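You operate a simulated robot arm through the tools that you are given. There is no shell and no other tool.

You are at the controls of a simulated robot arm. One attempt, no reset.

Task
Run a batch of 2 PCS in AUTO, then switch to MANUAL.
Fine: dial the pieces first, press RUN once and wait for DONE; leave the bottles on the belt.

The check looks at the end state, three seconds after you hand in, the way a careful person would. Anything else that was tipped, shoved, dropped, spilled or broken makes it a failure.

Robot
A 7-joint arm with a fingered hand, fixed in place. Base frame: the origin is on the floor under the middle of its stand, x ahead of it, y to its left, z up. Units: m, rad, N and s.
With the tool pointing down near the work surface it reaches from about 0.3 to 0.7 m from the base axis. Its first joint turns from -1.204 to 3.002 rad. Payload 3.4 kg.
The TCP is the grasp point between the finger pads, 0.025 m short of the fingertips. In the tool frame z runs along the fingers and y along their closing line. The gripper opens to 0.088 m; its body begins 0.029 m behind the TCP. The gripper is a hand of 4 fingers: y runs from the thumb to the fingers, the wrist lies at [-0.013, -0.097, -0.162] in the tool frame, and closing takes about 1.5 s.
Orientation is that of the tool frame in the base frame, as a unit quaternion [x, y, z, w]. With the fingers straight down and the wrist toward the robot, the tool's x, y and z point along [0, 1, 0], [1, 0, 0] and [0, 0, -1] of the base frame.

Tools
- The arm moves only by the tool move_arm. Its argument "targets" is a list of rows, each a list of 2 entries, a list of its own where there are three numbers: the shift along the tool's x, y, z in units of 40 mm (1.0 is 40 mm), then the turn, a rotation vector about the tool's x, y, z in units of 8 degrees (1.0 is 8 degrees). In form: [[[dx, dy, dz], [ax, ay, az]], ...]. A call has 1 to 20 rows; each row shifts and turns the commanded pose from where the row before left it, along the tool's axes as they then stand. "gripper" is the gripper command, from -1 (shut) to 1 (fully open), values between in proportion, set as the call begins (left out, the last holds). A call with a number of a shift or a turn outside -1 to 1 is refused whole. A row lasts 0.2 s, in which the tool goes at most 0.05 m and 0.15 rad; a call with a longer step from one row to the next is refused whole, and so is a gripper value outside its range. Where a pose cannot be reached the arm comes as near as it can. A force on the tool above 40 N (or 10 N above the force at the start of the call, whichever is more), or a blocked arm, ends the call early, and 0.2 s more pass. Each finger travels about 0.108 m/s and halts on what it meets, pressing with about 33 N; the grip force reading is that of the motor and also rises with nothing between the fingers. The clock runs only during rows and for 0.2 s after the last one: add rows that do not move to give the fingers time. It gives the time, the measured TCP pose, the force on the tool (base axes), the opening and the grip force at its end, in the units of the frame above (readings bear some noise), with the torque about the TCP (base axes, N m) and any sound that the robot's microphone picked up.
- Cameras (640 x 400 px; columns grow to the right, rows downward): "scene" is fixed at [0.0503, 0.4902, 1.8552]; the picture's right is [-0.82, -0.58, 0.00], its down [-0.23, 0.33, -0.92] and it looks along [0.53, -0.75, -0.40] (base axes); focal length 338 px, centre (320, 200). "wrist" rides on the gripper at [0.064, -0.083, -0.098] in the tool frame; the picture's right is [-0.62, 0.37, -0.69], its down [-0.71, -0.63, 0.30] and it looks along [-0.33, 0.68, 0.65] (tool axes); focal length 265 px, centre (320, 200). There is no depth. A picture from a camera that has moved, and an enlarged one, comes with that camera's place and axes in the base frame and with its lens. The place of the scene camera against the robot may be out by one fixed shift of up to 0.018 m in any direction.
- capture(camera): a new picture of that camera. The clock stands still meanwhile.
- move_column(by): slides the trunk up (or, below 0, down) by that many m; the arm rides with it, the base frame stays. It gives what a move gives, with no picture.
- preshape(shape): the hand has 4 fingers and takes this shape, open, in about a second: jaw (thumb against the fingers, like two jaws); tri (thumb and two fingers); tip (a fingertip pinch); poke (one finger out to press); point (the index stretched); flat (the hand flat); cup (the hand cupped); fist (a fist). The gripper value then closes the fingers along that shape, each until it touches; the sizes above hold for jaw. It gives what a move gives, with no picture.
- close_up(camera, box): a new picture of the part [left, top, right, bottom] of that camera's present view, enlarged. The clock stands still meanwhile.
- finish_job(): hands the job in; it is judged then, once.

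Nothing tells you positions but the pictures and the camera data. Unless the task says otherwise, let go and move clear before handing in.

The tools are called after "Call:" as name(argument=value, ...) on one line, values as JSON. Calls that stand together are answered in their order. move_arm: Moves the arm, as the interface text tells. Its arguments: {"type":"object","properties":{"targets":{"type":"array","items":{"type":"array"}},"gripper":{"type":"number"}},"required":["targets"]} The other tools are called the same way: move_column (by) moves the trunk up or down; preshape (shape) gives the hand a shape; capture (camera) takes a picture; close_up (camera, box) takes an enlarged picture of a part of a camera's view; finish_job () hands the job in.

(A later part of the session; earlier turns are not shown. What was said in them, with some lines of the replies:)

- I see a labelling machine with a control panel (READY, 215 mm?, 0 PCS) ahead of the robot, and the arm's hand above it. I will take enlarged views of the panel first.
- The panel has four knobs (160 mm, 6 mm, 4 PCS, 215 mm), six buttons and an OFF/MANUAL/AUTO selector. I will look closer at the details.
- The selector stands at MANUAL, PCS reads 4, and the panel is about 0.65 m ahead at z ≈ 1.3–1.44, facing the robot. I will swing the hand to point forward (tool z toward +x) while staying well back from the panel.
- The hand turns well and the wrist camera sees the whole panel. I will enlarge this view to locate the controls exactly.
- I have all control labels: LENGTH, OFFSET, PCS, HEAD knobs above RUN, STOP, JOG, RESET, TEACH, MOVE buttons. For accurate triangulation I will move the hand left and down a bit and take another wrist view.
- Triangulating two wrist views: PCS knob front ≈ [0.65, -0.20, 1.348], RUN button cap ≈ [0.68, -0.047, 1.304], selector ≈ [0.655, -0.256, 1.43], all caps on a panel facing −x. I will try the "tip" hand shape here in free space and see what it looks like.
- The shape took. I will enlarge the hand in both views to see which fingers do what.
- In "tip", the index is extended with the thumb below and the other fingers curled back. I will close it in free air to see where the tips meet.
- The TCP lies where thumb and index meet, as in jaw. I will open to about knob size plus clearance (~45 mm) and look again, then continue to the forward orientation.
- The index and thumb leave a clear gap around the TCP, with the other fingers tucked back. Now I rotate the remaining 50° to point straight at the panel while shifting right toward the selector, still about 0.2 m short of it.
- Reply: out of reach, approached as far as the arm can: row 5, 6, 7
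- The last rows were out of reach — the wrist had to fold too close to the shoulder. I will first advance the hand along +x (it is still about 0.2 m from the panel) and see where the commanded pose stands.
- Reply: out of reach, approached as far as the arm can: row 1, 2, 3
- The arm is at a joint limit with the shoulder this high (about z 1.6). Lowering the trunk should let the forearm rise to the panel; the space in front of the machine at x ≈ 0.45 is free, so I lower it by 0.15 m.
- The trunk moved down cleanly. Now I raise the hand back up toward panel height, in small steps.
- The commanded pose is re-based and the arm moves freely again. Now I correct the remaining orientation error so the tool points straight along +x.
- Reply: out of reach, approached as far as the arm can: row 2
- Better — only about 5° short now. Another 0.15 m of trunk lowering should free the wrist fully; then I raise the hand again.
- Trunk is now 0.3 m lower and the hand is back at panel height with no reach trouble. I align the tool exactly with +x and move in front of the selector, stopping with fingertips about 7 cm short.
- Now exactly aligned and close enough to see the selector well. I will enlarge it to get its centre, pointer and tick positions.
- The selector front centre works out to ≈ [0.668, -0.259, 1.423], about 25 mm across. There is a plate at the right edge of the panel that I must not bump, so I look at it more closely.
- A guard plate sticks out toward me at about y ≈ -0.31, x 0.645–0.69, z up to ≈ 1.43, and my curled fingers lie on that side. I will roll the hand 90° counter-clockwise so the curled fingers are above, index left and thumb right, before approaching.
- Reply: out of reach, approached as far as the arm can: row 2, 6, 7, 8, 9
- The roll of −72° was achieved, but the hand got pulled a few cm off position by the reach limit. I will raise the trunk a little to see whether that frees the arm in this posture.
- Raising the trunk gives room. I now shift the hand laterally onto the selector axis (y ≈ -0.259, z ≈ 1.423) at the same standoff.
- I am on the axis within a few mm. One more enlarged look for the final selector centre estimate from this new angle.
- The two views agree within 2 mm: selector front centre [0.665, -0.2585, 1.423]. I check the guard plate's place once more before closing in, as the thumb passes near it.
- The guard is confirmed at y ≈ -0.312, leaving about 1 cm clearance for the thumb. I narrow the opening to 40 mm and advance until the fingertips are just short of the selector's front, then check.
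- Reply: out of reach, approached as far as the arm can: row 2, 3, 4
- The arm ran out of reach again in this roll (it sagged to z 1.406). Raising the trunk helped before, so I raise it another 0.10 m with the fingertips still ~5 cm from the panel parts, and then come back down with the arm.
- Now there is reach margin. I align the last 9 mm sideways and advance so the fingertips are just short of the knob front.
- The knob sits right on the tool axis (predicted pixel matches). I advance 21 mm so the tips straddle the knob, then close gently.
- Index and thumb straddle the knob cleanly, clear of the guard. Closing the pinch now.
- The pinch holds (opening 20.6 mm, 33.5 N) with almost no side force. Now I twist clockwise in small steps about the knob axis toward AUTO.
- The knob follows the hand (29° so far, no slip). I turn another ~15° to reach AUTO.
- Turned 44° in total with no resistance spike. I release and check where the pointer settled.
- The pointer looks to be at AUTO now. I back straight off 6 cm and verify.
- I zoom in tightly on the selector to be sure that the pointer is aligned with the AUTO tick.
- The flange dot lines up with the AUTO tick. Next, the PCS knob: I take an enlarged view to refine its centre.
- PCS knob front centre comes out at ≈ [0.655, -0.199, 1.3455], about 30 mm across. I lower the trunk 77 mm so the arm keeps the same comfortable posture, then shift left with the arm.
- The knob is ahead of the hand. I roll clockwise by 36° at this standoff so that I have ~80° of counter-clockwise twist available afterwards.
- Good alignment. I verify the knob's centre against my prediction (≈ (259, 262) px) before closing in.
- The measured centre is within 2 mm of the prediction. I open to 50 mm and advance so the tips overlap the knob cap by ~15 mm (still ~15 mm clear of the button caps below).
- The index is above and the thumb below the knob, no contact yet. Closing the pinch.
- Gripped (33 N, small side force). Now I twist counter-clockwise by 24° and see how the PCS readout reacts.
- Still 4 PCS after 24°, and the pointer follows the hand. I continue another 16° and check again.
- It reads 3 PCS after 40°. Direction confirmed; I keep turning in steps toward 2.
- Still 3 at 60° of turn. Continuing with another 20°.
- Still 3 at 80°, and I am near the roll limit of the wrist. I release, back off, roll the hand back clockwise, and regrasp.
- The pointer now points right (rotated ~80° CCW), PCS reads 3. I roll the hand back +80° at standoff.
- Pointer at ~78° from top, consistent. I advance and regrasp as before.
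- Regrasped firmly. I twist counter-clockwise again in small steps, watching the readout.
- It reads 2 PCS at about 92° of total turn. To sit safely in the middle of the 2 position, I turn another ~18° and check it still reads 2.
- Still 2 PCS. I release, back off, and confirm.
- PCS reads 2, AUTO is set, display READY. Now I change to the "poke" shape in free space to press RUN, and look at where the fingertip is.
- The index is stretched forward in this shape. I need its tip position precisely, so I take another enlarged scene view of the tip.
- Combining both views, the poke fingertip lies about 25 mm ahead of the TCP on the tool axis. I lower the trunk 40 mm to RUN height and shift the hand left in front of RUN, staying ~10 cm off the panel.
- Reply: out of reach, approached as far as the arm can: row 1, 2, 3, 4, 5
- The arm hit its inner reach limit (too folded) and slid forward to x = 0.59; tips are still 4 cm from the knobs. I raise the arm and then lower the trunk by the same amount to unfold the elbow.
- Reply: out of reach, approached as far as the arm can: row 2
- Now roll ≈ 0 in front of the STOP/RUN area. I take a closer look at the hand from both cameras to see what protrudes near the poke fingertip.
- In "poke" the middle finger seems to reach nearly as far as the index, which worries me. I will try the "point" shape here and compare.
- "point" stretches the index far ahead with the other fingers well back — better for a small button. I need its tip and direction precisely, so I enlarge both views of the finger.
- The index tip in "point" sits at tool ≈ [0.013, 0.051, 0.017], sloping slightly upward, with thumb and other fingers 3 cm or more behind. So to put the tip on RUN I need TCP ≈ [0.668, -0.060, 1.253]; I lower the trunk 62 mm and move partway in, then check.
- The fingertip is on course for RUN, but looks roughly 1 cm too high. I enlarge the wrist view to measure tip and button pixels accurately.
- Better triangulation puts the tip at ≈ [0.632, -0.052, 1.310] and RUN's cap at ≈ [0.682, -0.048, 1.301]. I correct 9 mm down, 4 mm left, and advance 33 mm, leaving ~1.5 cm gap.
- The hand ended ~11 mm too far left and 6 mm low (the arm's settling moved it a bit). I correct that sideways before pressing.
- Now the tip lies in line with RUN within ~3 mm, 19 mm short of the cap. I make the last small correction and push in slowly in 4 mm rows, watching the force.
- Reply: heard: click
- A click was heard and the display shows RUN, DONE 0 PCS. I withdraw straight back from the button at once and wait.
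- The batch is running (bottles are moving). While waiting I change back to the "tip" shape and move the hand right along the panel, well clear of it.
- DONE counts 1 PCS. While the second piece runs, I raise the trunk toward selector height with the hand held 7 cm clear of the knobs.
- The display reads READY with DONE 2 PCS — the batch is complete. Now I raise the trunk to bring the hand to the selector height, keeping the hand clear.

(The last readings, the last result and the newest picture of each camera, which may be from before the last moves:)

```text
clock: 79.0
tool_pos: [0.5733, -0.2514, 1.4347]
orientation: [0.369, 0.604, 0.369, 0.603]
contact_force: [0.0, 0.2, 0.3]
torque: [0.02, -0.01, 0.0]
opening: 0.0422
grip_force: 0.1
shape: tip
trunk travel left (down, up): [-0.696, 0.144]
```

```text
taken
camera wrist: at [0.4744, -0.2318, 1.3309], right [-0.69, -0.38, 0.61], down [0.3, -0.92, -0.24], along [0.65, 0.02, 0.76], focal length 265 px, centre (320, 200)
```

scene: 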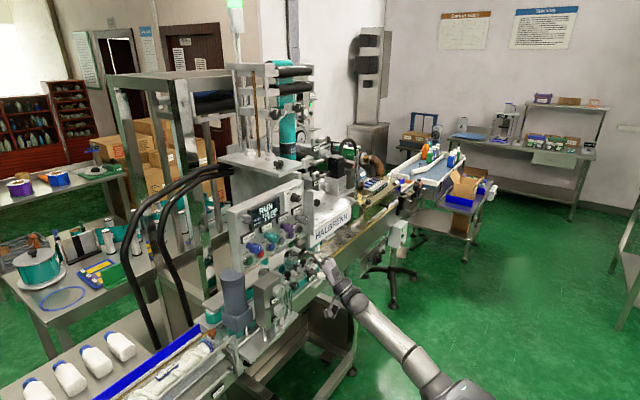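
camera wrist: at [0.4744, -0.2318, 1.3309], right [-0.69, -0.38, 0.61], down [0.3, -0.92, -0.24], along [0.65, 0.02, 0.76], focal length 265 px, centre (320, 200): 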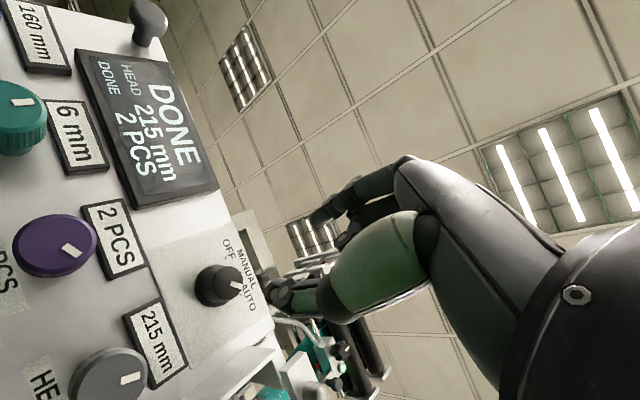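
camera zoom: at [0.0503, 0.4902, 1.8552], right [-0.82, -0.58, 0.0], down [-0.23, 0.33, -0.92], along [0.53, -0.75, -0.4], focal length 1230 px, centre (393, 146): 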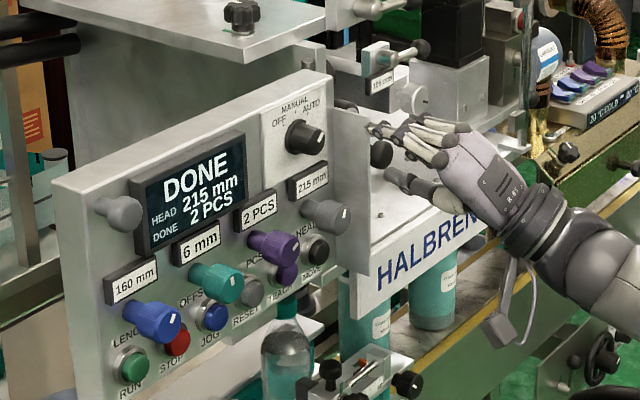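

The display now shows DONE, 2 PCS. I align the hand with the selector axis and approach to just short of the knob.

Call:
move_arm(targets=[[[-0.02, -0.34, 0], [0, 0, 0]], [[0, 0, 0.45], [0, 0, 0]], [[0, 0, 0.45], [0, 0, 0]], [[0, 0, 0.4], [0, 0, 0]], [[0, 0, 0], [0, 0, 0]]])

Call:
close_up(camera="wrist", box=[200, 180, 400, 330])

Call:
close_up(camera="scene", box=[280, 170, 340, 220])

```text
clock: 80.2
tool_pos: [0.6238, -0.2573, 1.423]
orientation: [0.369, 0.603, 0.369, 0.603]
contact_force: [-0.3, 1.0, -0.6]
torque: [-0.01, 0.0, -0.03]
opening: 0.0424
grip_force: 0.1
shape: tip
trunk travel left (down, up): [-0.696, 0.144]
```

```text
2.67 times, centred on (300, 255) of wrist
camera zoom: at [0.526, -0.2385, 1.3197], right [-0.69, -0.38, 0.61], down [0.3, -0.92, -0.24], along [0.65, 0.02, 0.76], focal length 708 px, centre (373, 53)
```

zoom: 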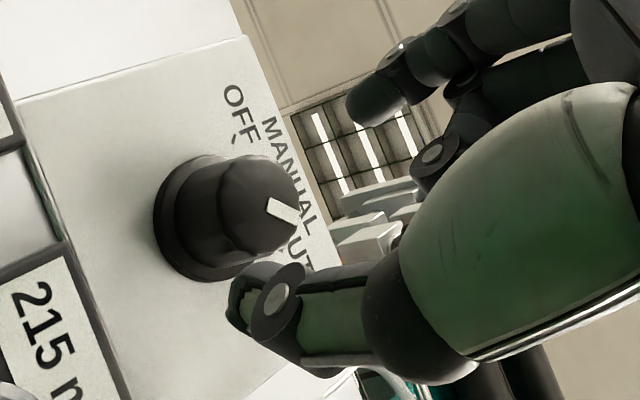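

```text
8.00 times, centred on (310, 195) of scene
camera zoom: at [0.0503, 0.4902, 1.8552], right [-0.82, -0.58, 0.0], down [-0.23, 0.33, -0.92], along [0.53, -0.75, -0.4], focal length 2706 px, centre (400, 240)
```

zoom: 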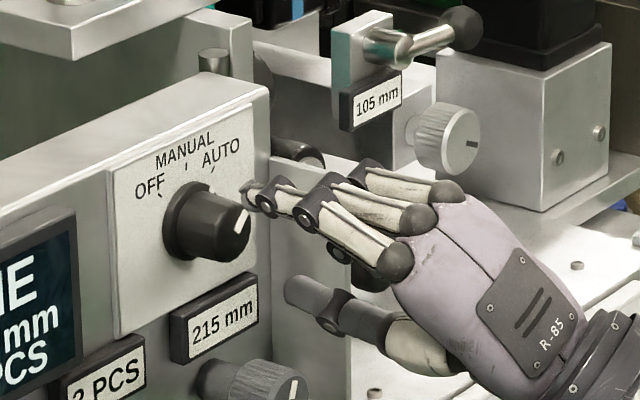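

Well aligned. I advance the last 30 mm and close the pinch.

Call:
move_arm(targets=[[[0, 0, 0.37], [0, 0, 0]], [[0, 0, 0.37], [0, 0, 0]], [[0, 0, 0], [0, 0, 0]]])

Call:
close_up(camera="wrist", box=[200, 180, 400, 330])

```text
clock: 81.0
tool_pos: [0.6549, -0.2565, 1.4233]
orientation: [0.368, 0.604, 0.369, 0.602]
contact_force: [0.6, -0.7, 0.1]
torque: [-0.01, -0.01, 0.03]
opening: 0.0421
grip_force: 0.1
shape: tip
trunk travel left (down, up): [-0.696, 0.144]
```

```text
2.67 times, centred on (300, 255) of wrist
camera zoom: at [0.5556, -0.2384, 1.3198], right [-0.69, -0.38, 0.61], down [0.3, -0.92, -0.24], along [0.65, 0.02, 0.76], focal length 708 px, centre (373, 53)
```

zoom: 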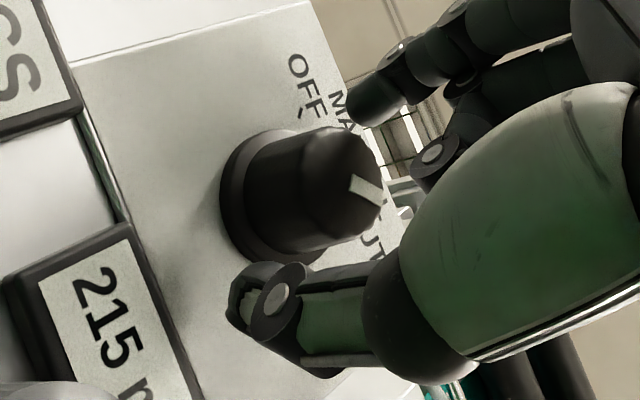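

Call:
move_arm(targets=[[[0, 0, 0], [0, 0, 0]], [[0, 0, 0], [0, 0, 0]], [[0, 0, 0], [0, 0, 0]], [[0, 0, 0], [0, 0, 0]], [[0, 0, 0], [0, 0, 0]], [[0, 0, 0], [0, 0, 0]]], gripper=-1)

Call:
close_up(camera="wrist", box=[200, 180, 400, 330])

```text
clock: 82.4
tool_pos: [0.6559, -0.2565, 1.4231]
orientation: [0.369, 0.604, 0.369, 0.602]
contact_force: [1.0, -0.8, -0.9]
torque: [-0.02, 0.02, 0.01]
opening: 0.0201
grip_force: 32.8
shape: tip
trunk travel left (down, up): [-0.696, 0.144]
```

```text
2.67 times, centred on (300, 255) of wrist
camera zoom: at [0.5564, -0.2386, 1.3193], right [-0.69, -0.38, 0.61], down [0.3, -0.92, -0.24], along [0.66, 0.02, 0.75], focal length 708 px, centre (373, 53)
```

zoom: 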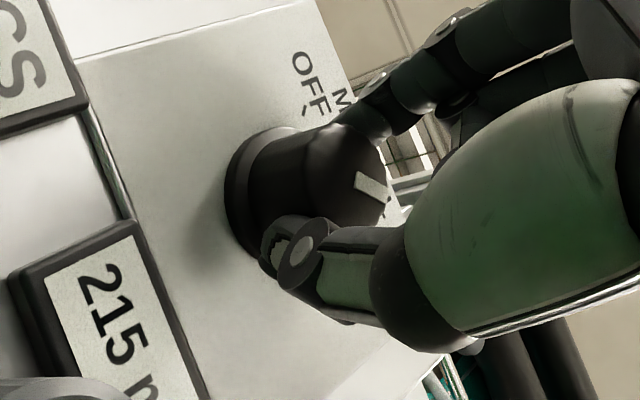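

Gripped (33 N). Now I twist counter-clockwise 44° back to MANUAL, in two stages.

Call:
move_arm(targets=[[[0, 0, 0], [0, 0, -0.5]], [[0, 0, 0], [0, 0, -0.5]], [[0, 0, 0], [0, 0, -0.5]], [[0, 0, 0], [0, 0, -0.5]], [[0, 0, 0], [0, 0, -0.5]], [[0, 0, 0], [0, 0, -0.5]]])

Call:
move_arm(targets=[[[0, 0, 0], [0, 0, -0.5]], [[0, 0, 0], [0, 0, -0.5]], [[0, 0, 0], [0, 0, -0.5]], [[0, 0, 0], [0, 0, -0.5]], [[0, 0, 0], [0, 0, -0.5]], [[0, 0, 0], [0, 0, 0]]])

Call:
close_up(camera="wrist", box=[200, 180, 400, 330])

Call:
close_up(camera="scene", box=[240, 170, 340, 240])

```text
clock: 83.8
tool_pos: [0.6548, -0.2583, 1.4236]
orientation: [0.236, 0.667, 0.235, 0.666]
contact_force: [3.0, -1.0, 2.3]
torque: [0.04, -0.07, -0.01]
opening: 0.0201
grip_force: 33.2
shape: tip
trunk travel left (down, up): [-0.696, 0.144]
```

```text
clock: 85.2
tool_pos: [0.6546, -0.2587, 1.4227]
orientation: [0.116, 0.698, 0.116, 0.697]
contact_force: [2.3, -0.4, 2.9]
torque: [-0.01, -0.06, 0.04]
opening: 0.0202
grip_force: 33.2
shape: tip
trunk travel left (down, up): [-0.696, 0.144]
```

```text
2.67 times, centred on (300, 255) of wrist
camera zoom: at [0.5563, -0.3164, 1.3346], right [-0.69, 0.15, 0.71], down [0.31, -0.83, 0.47], along [0.65, 0.54, 0.53], focal length 708 px, centre (373, 53)
```

zoom: 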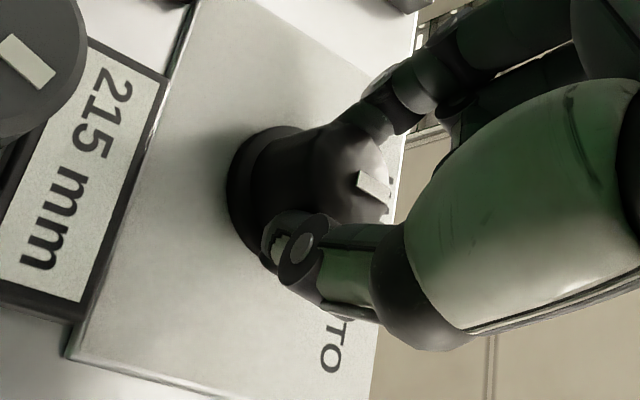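

```text
5.71 times, centred on (290, 205) of scene
camera zoom: at [0.0503, 0.4902, 1.8552], right [-0.82, -0.58, 0.0], down [-0.23, 0.33, -0.92], along [0.53, -0.75, -0.4], focal length 1933 px, centre (491, 171)
```

zoom: 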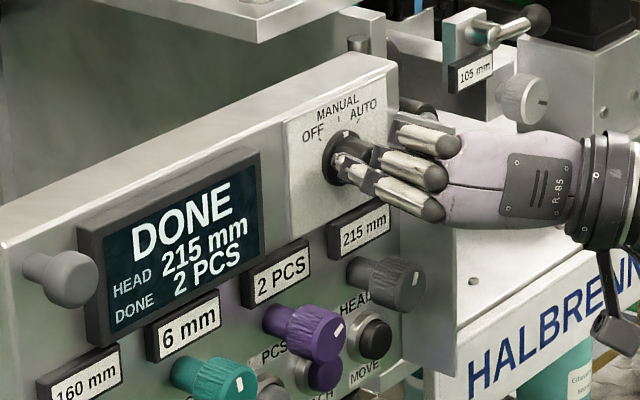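

The view matches the initial MANUAL pose. I release, back straight off, and check the selector.

Call:
move_arm(targets=[[[0, 0, 0], [0, 0, 0]], [[0, 0, 0], [0, 0, 0]], [[0, 0, 0], [0, 0, 0]], [[0, 0, 0], [0, 0, 0]]], gripper=-0.05)

Call:
move_arm(targets=[[[0, 0, -0.4], [0, 0, 0]], [[0, 0, -0.5], [0, 0, 0]], [[0, 0, -0.6], [0, 0, 0]], [[0, 0, -0.6], [0, 0, 0]], [[0, 0, 0], [0, 0, 0]]])

Call:
close_up(camera="wrist", box=[140, 210, 320, 350])

Call:
close_up(camera="scene", box=[290, 185, 320, 205])

Call:
close_up(camera="scene", box=[230, 160, 370, 270])

```text
clock: 86.2
tool_pos: [0.6551, -0.2588, 1.4219]
orientation: [0.116, 0.698, 0.116, 0.697]
contact_force: [-0.8, -1.0, -0.5]
torque: [0.01, 0.02, 0.0]
opening: 0.0416
grip_force: 0.1
shape: tip
trunk travel left (down, up): [-0.696, 0.144]
```

```text
clock: 87.4
tool_pos: [0.5726, -0.2578, 1.4215]
orientation: [0.116, 0.698, 0.116, 0.697]
contact_force: [0.9, -0.2, 0.3]
torque: [-0.01, -0.03, 0.01]
opening: 0.0415
grip_force: 0.1
shape: tip
trunk travel left (down, up): [-0.696, 0.144]
```

```text
2.86 times, centred on (230, 280) of wrist
camera zoom: at [0.4734, -0.3156, 1.3338], right [-0.69, 0.15, 0.71], down [0.31, -0.83, 0.47], along [0.65, 0.54, 0.53], focal length 758 px, centre (577, -29)
```

zoom: 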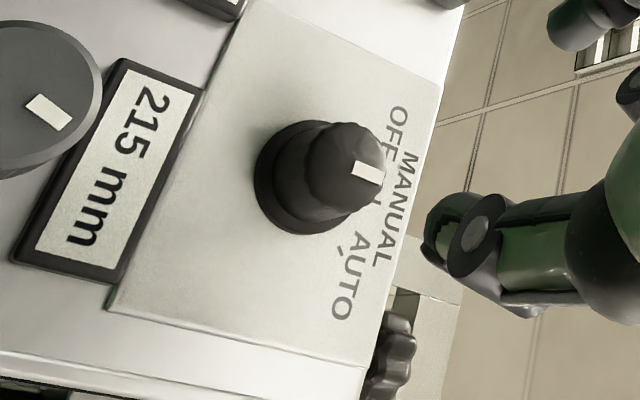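

```text
16.00 times, centred on (305, 195) of scene
camera zoom: at [0.0503, 0.4902, 1.8552], right [-0.82, -0.58, 0.0], down [-0.23, 0.33, -0.92], along [0.53, -0.75, -0.4], focal length 5412 px, centre (560, 280)
```

zoom: 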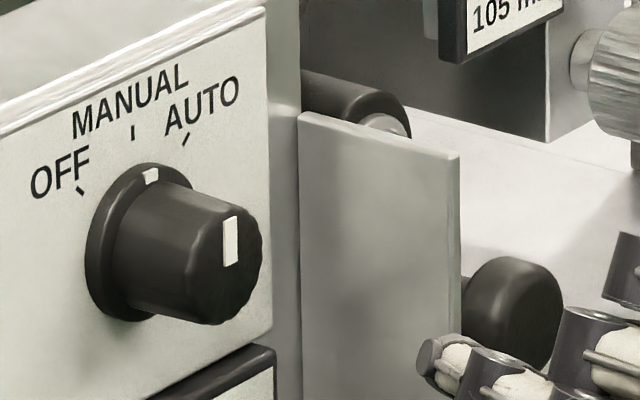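

```text
3.64 times, centred on (300, 215) of scene
camera zoom: at [0.0503, 0.4902, 1.8552], right [-0.82, -0.58, 0.0], down [-0.23, 0.33, -0.92], along [0.53, -0.75, -0.4], focal length 1230 px, centre (393, 146)
```

zoom: 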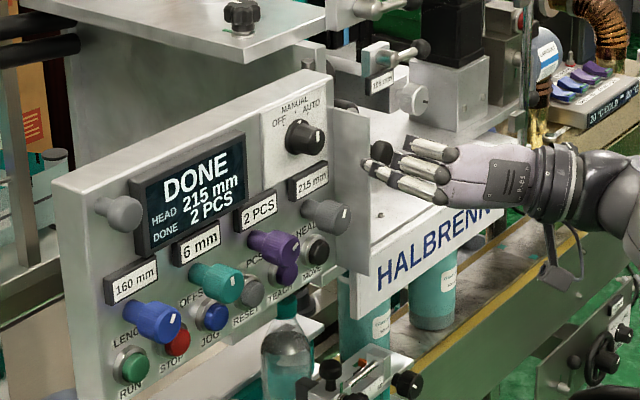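

The selector stands at MANUAL, the display shows DONE 2 PCS, and the other readouts (160, 6, 215 mm) are unchanged. I move the hand a bit further clear and take a last overall look.

Call:
move_arm(targets=[[[0, 0, -0.4], [0, 0, 0]], [[0, 0, -0.4], [0, 0, 0]], [[0, 0, 0], [0, 0, 0]]])

Call:
capture(camera="scene")

Call:
close_up(camera="scene", box=[190, 180, 370, 330])

```text
clock: 88.2
tool_pos: [0.5404, -0.2585, 1.4215]
orientation: [0.116, 0.699, 0.115, 0.697]
contact_force: [0.5, -0.1, 0.6]
torque: [-0.02, 0.01, 0.01]
opening: 0.0413
grip_force: 0.0
shape: tip
trunk travel left (down, up): [-0.696, 0.144]
```

```text
taken
```

scene: 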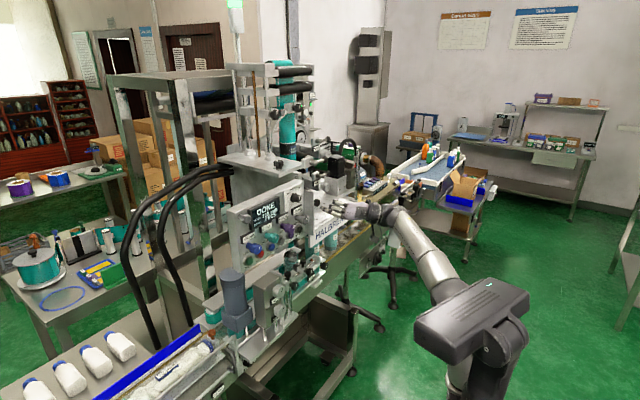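

```text
2.67 times, centred on (280, 255) of scene
camera zoom: at [0.0503, 0.4902, 1.8552], right [-0.82, -0.58, 0.0], down [-0.23, 0.33, -0.92], along [0.53, -0.75, -0.4], focal length 902 px, centre (427, 53)
```

zoom: 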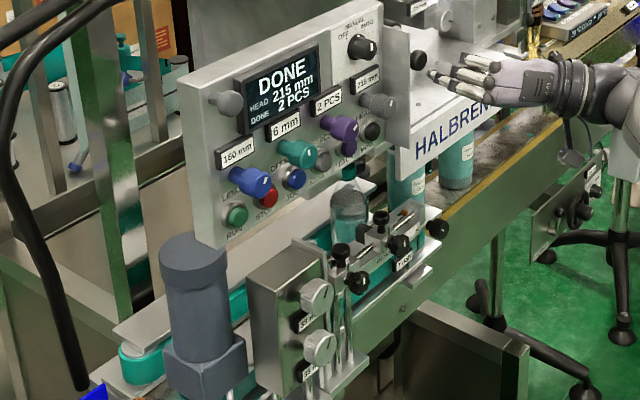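

Everything is in its place: DONE 2 PCS on the display, PCS set to 2, selector at MANUAL, bottles standing on the belt, and the hand is open and clear of the machine. I hand the job in.

Call:
finish_job()

```text
The job is handed in.
```

The batch of 2 ran in AUTO and finished. The display read DONE, 2 PCS, and I then set the selector back to MANUAL and handed the job in.

- **Pieces:** I dialled the PCS knob from 4 down to 2 before starting. It still read 2 PCS in the last picture.
- **RUN:** I pressed it once. I heard a click, the display changed to RUN, and I waited for DONE before touching the selector.
- **Selector:** It started at MANUAL. I turned it to AUTO for the batch and back to MANUAL afterwards. In the last close-up, its pointer and dot line up with the MANUAL tick.
- **Everything else:** The other readouts still show 160 mm, 6 mm and 215 mm. The bottles stand on the belt, and the open hand is clear of the machine. I saw no sign of anything bumped or moved.
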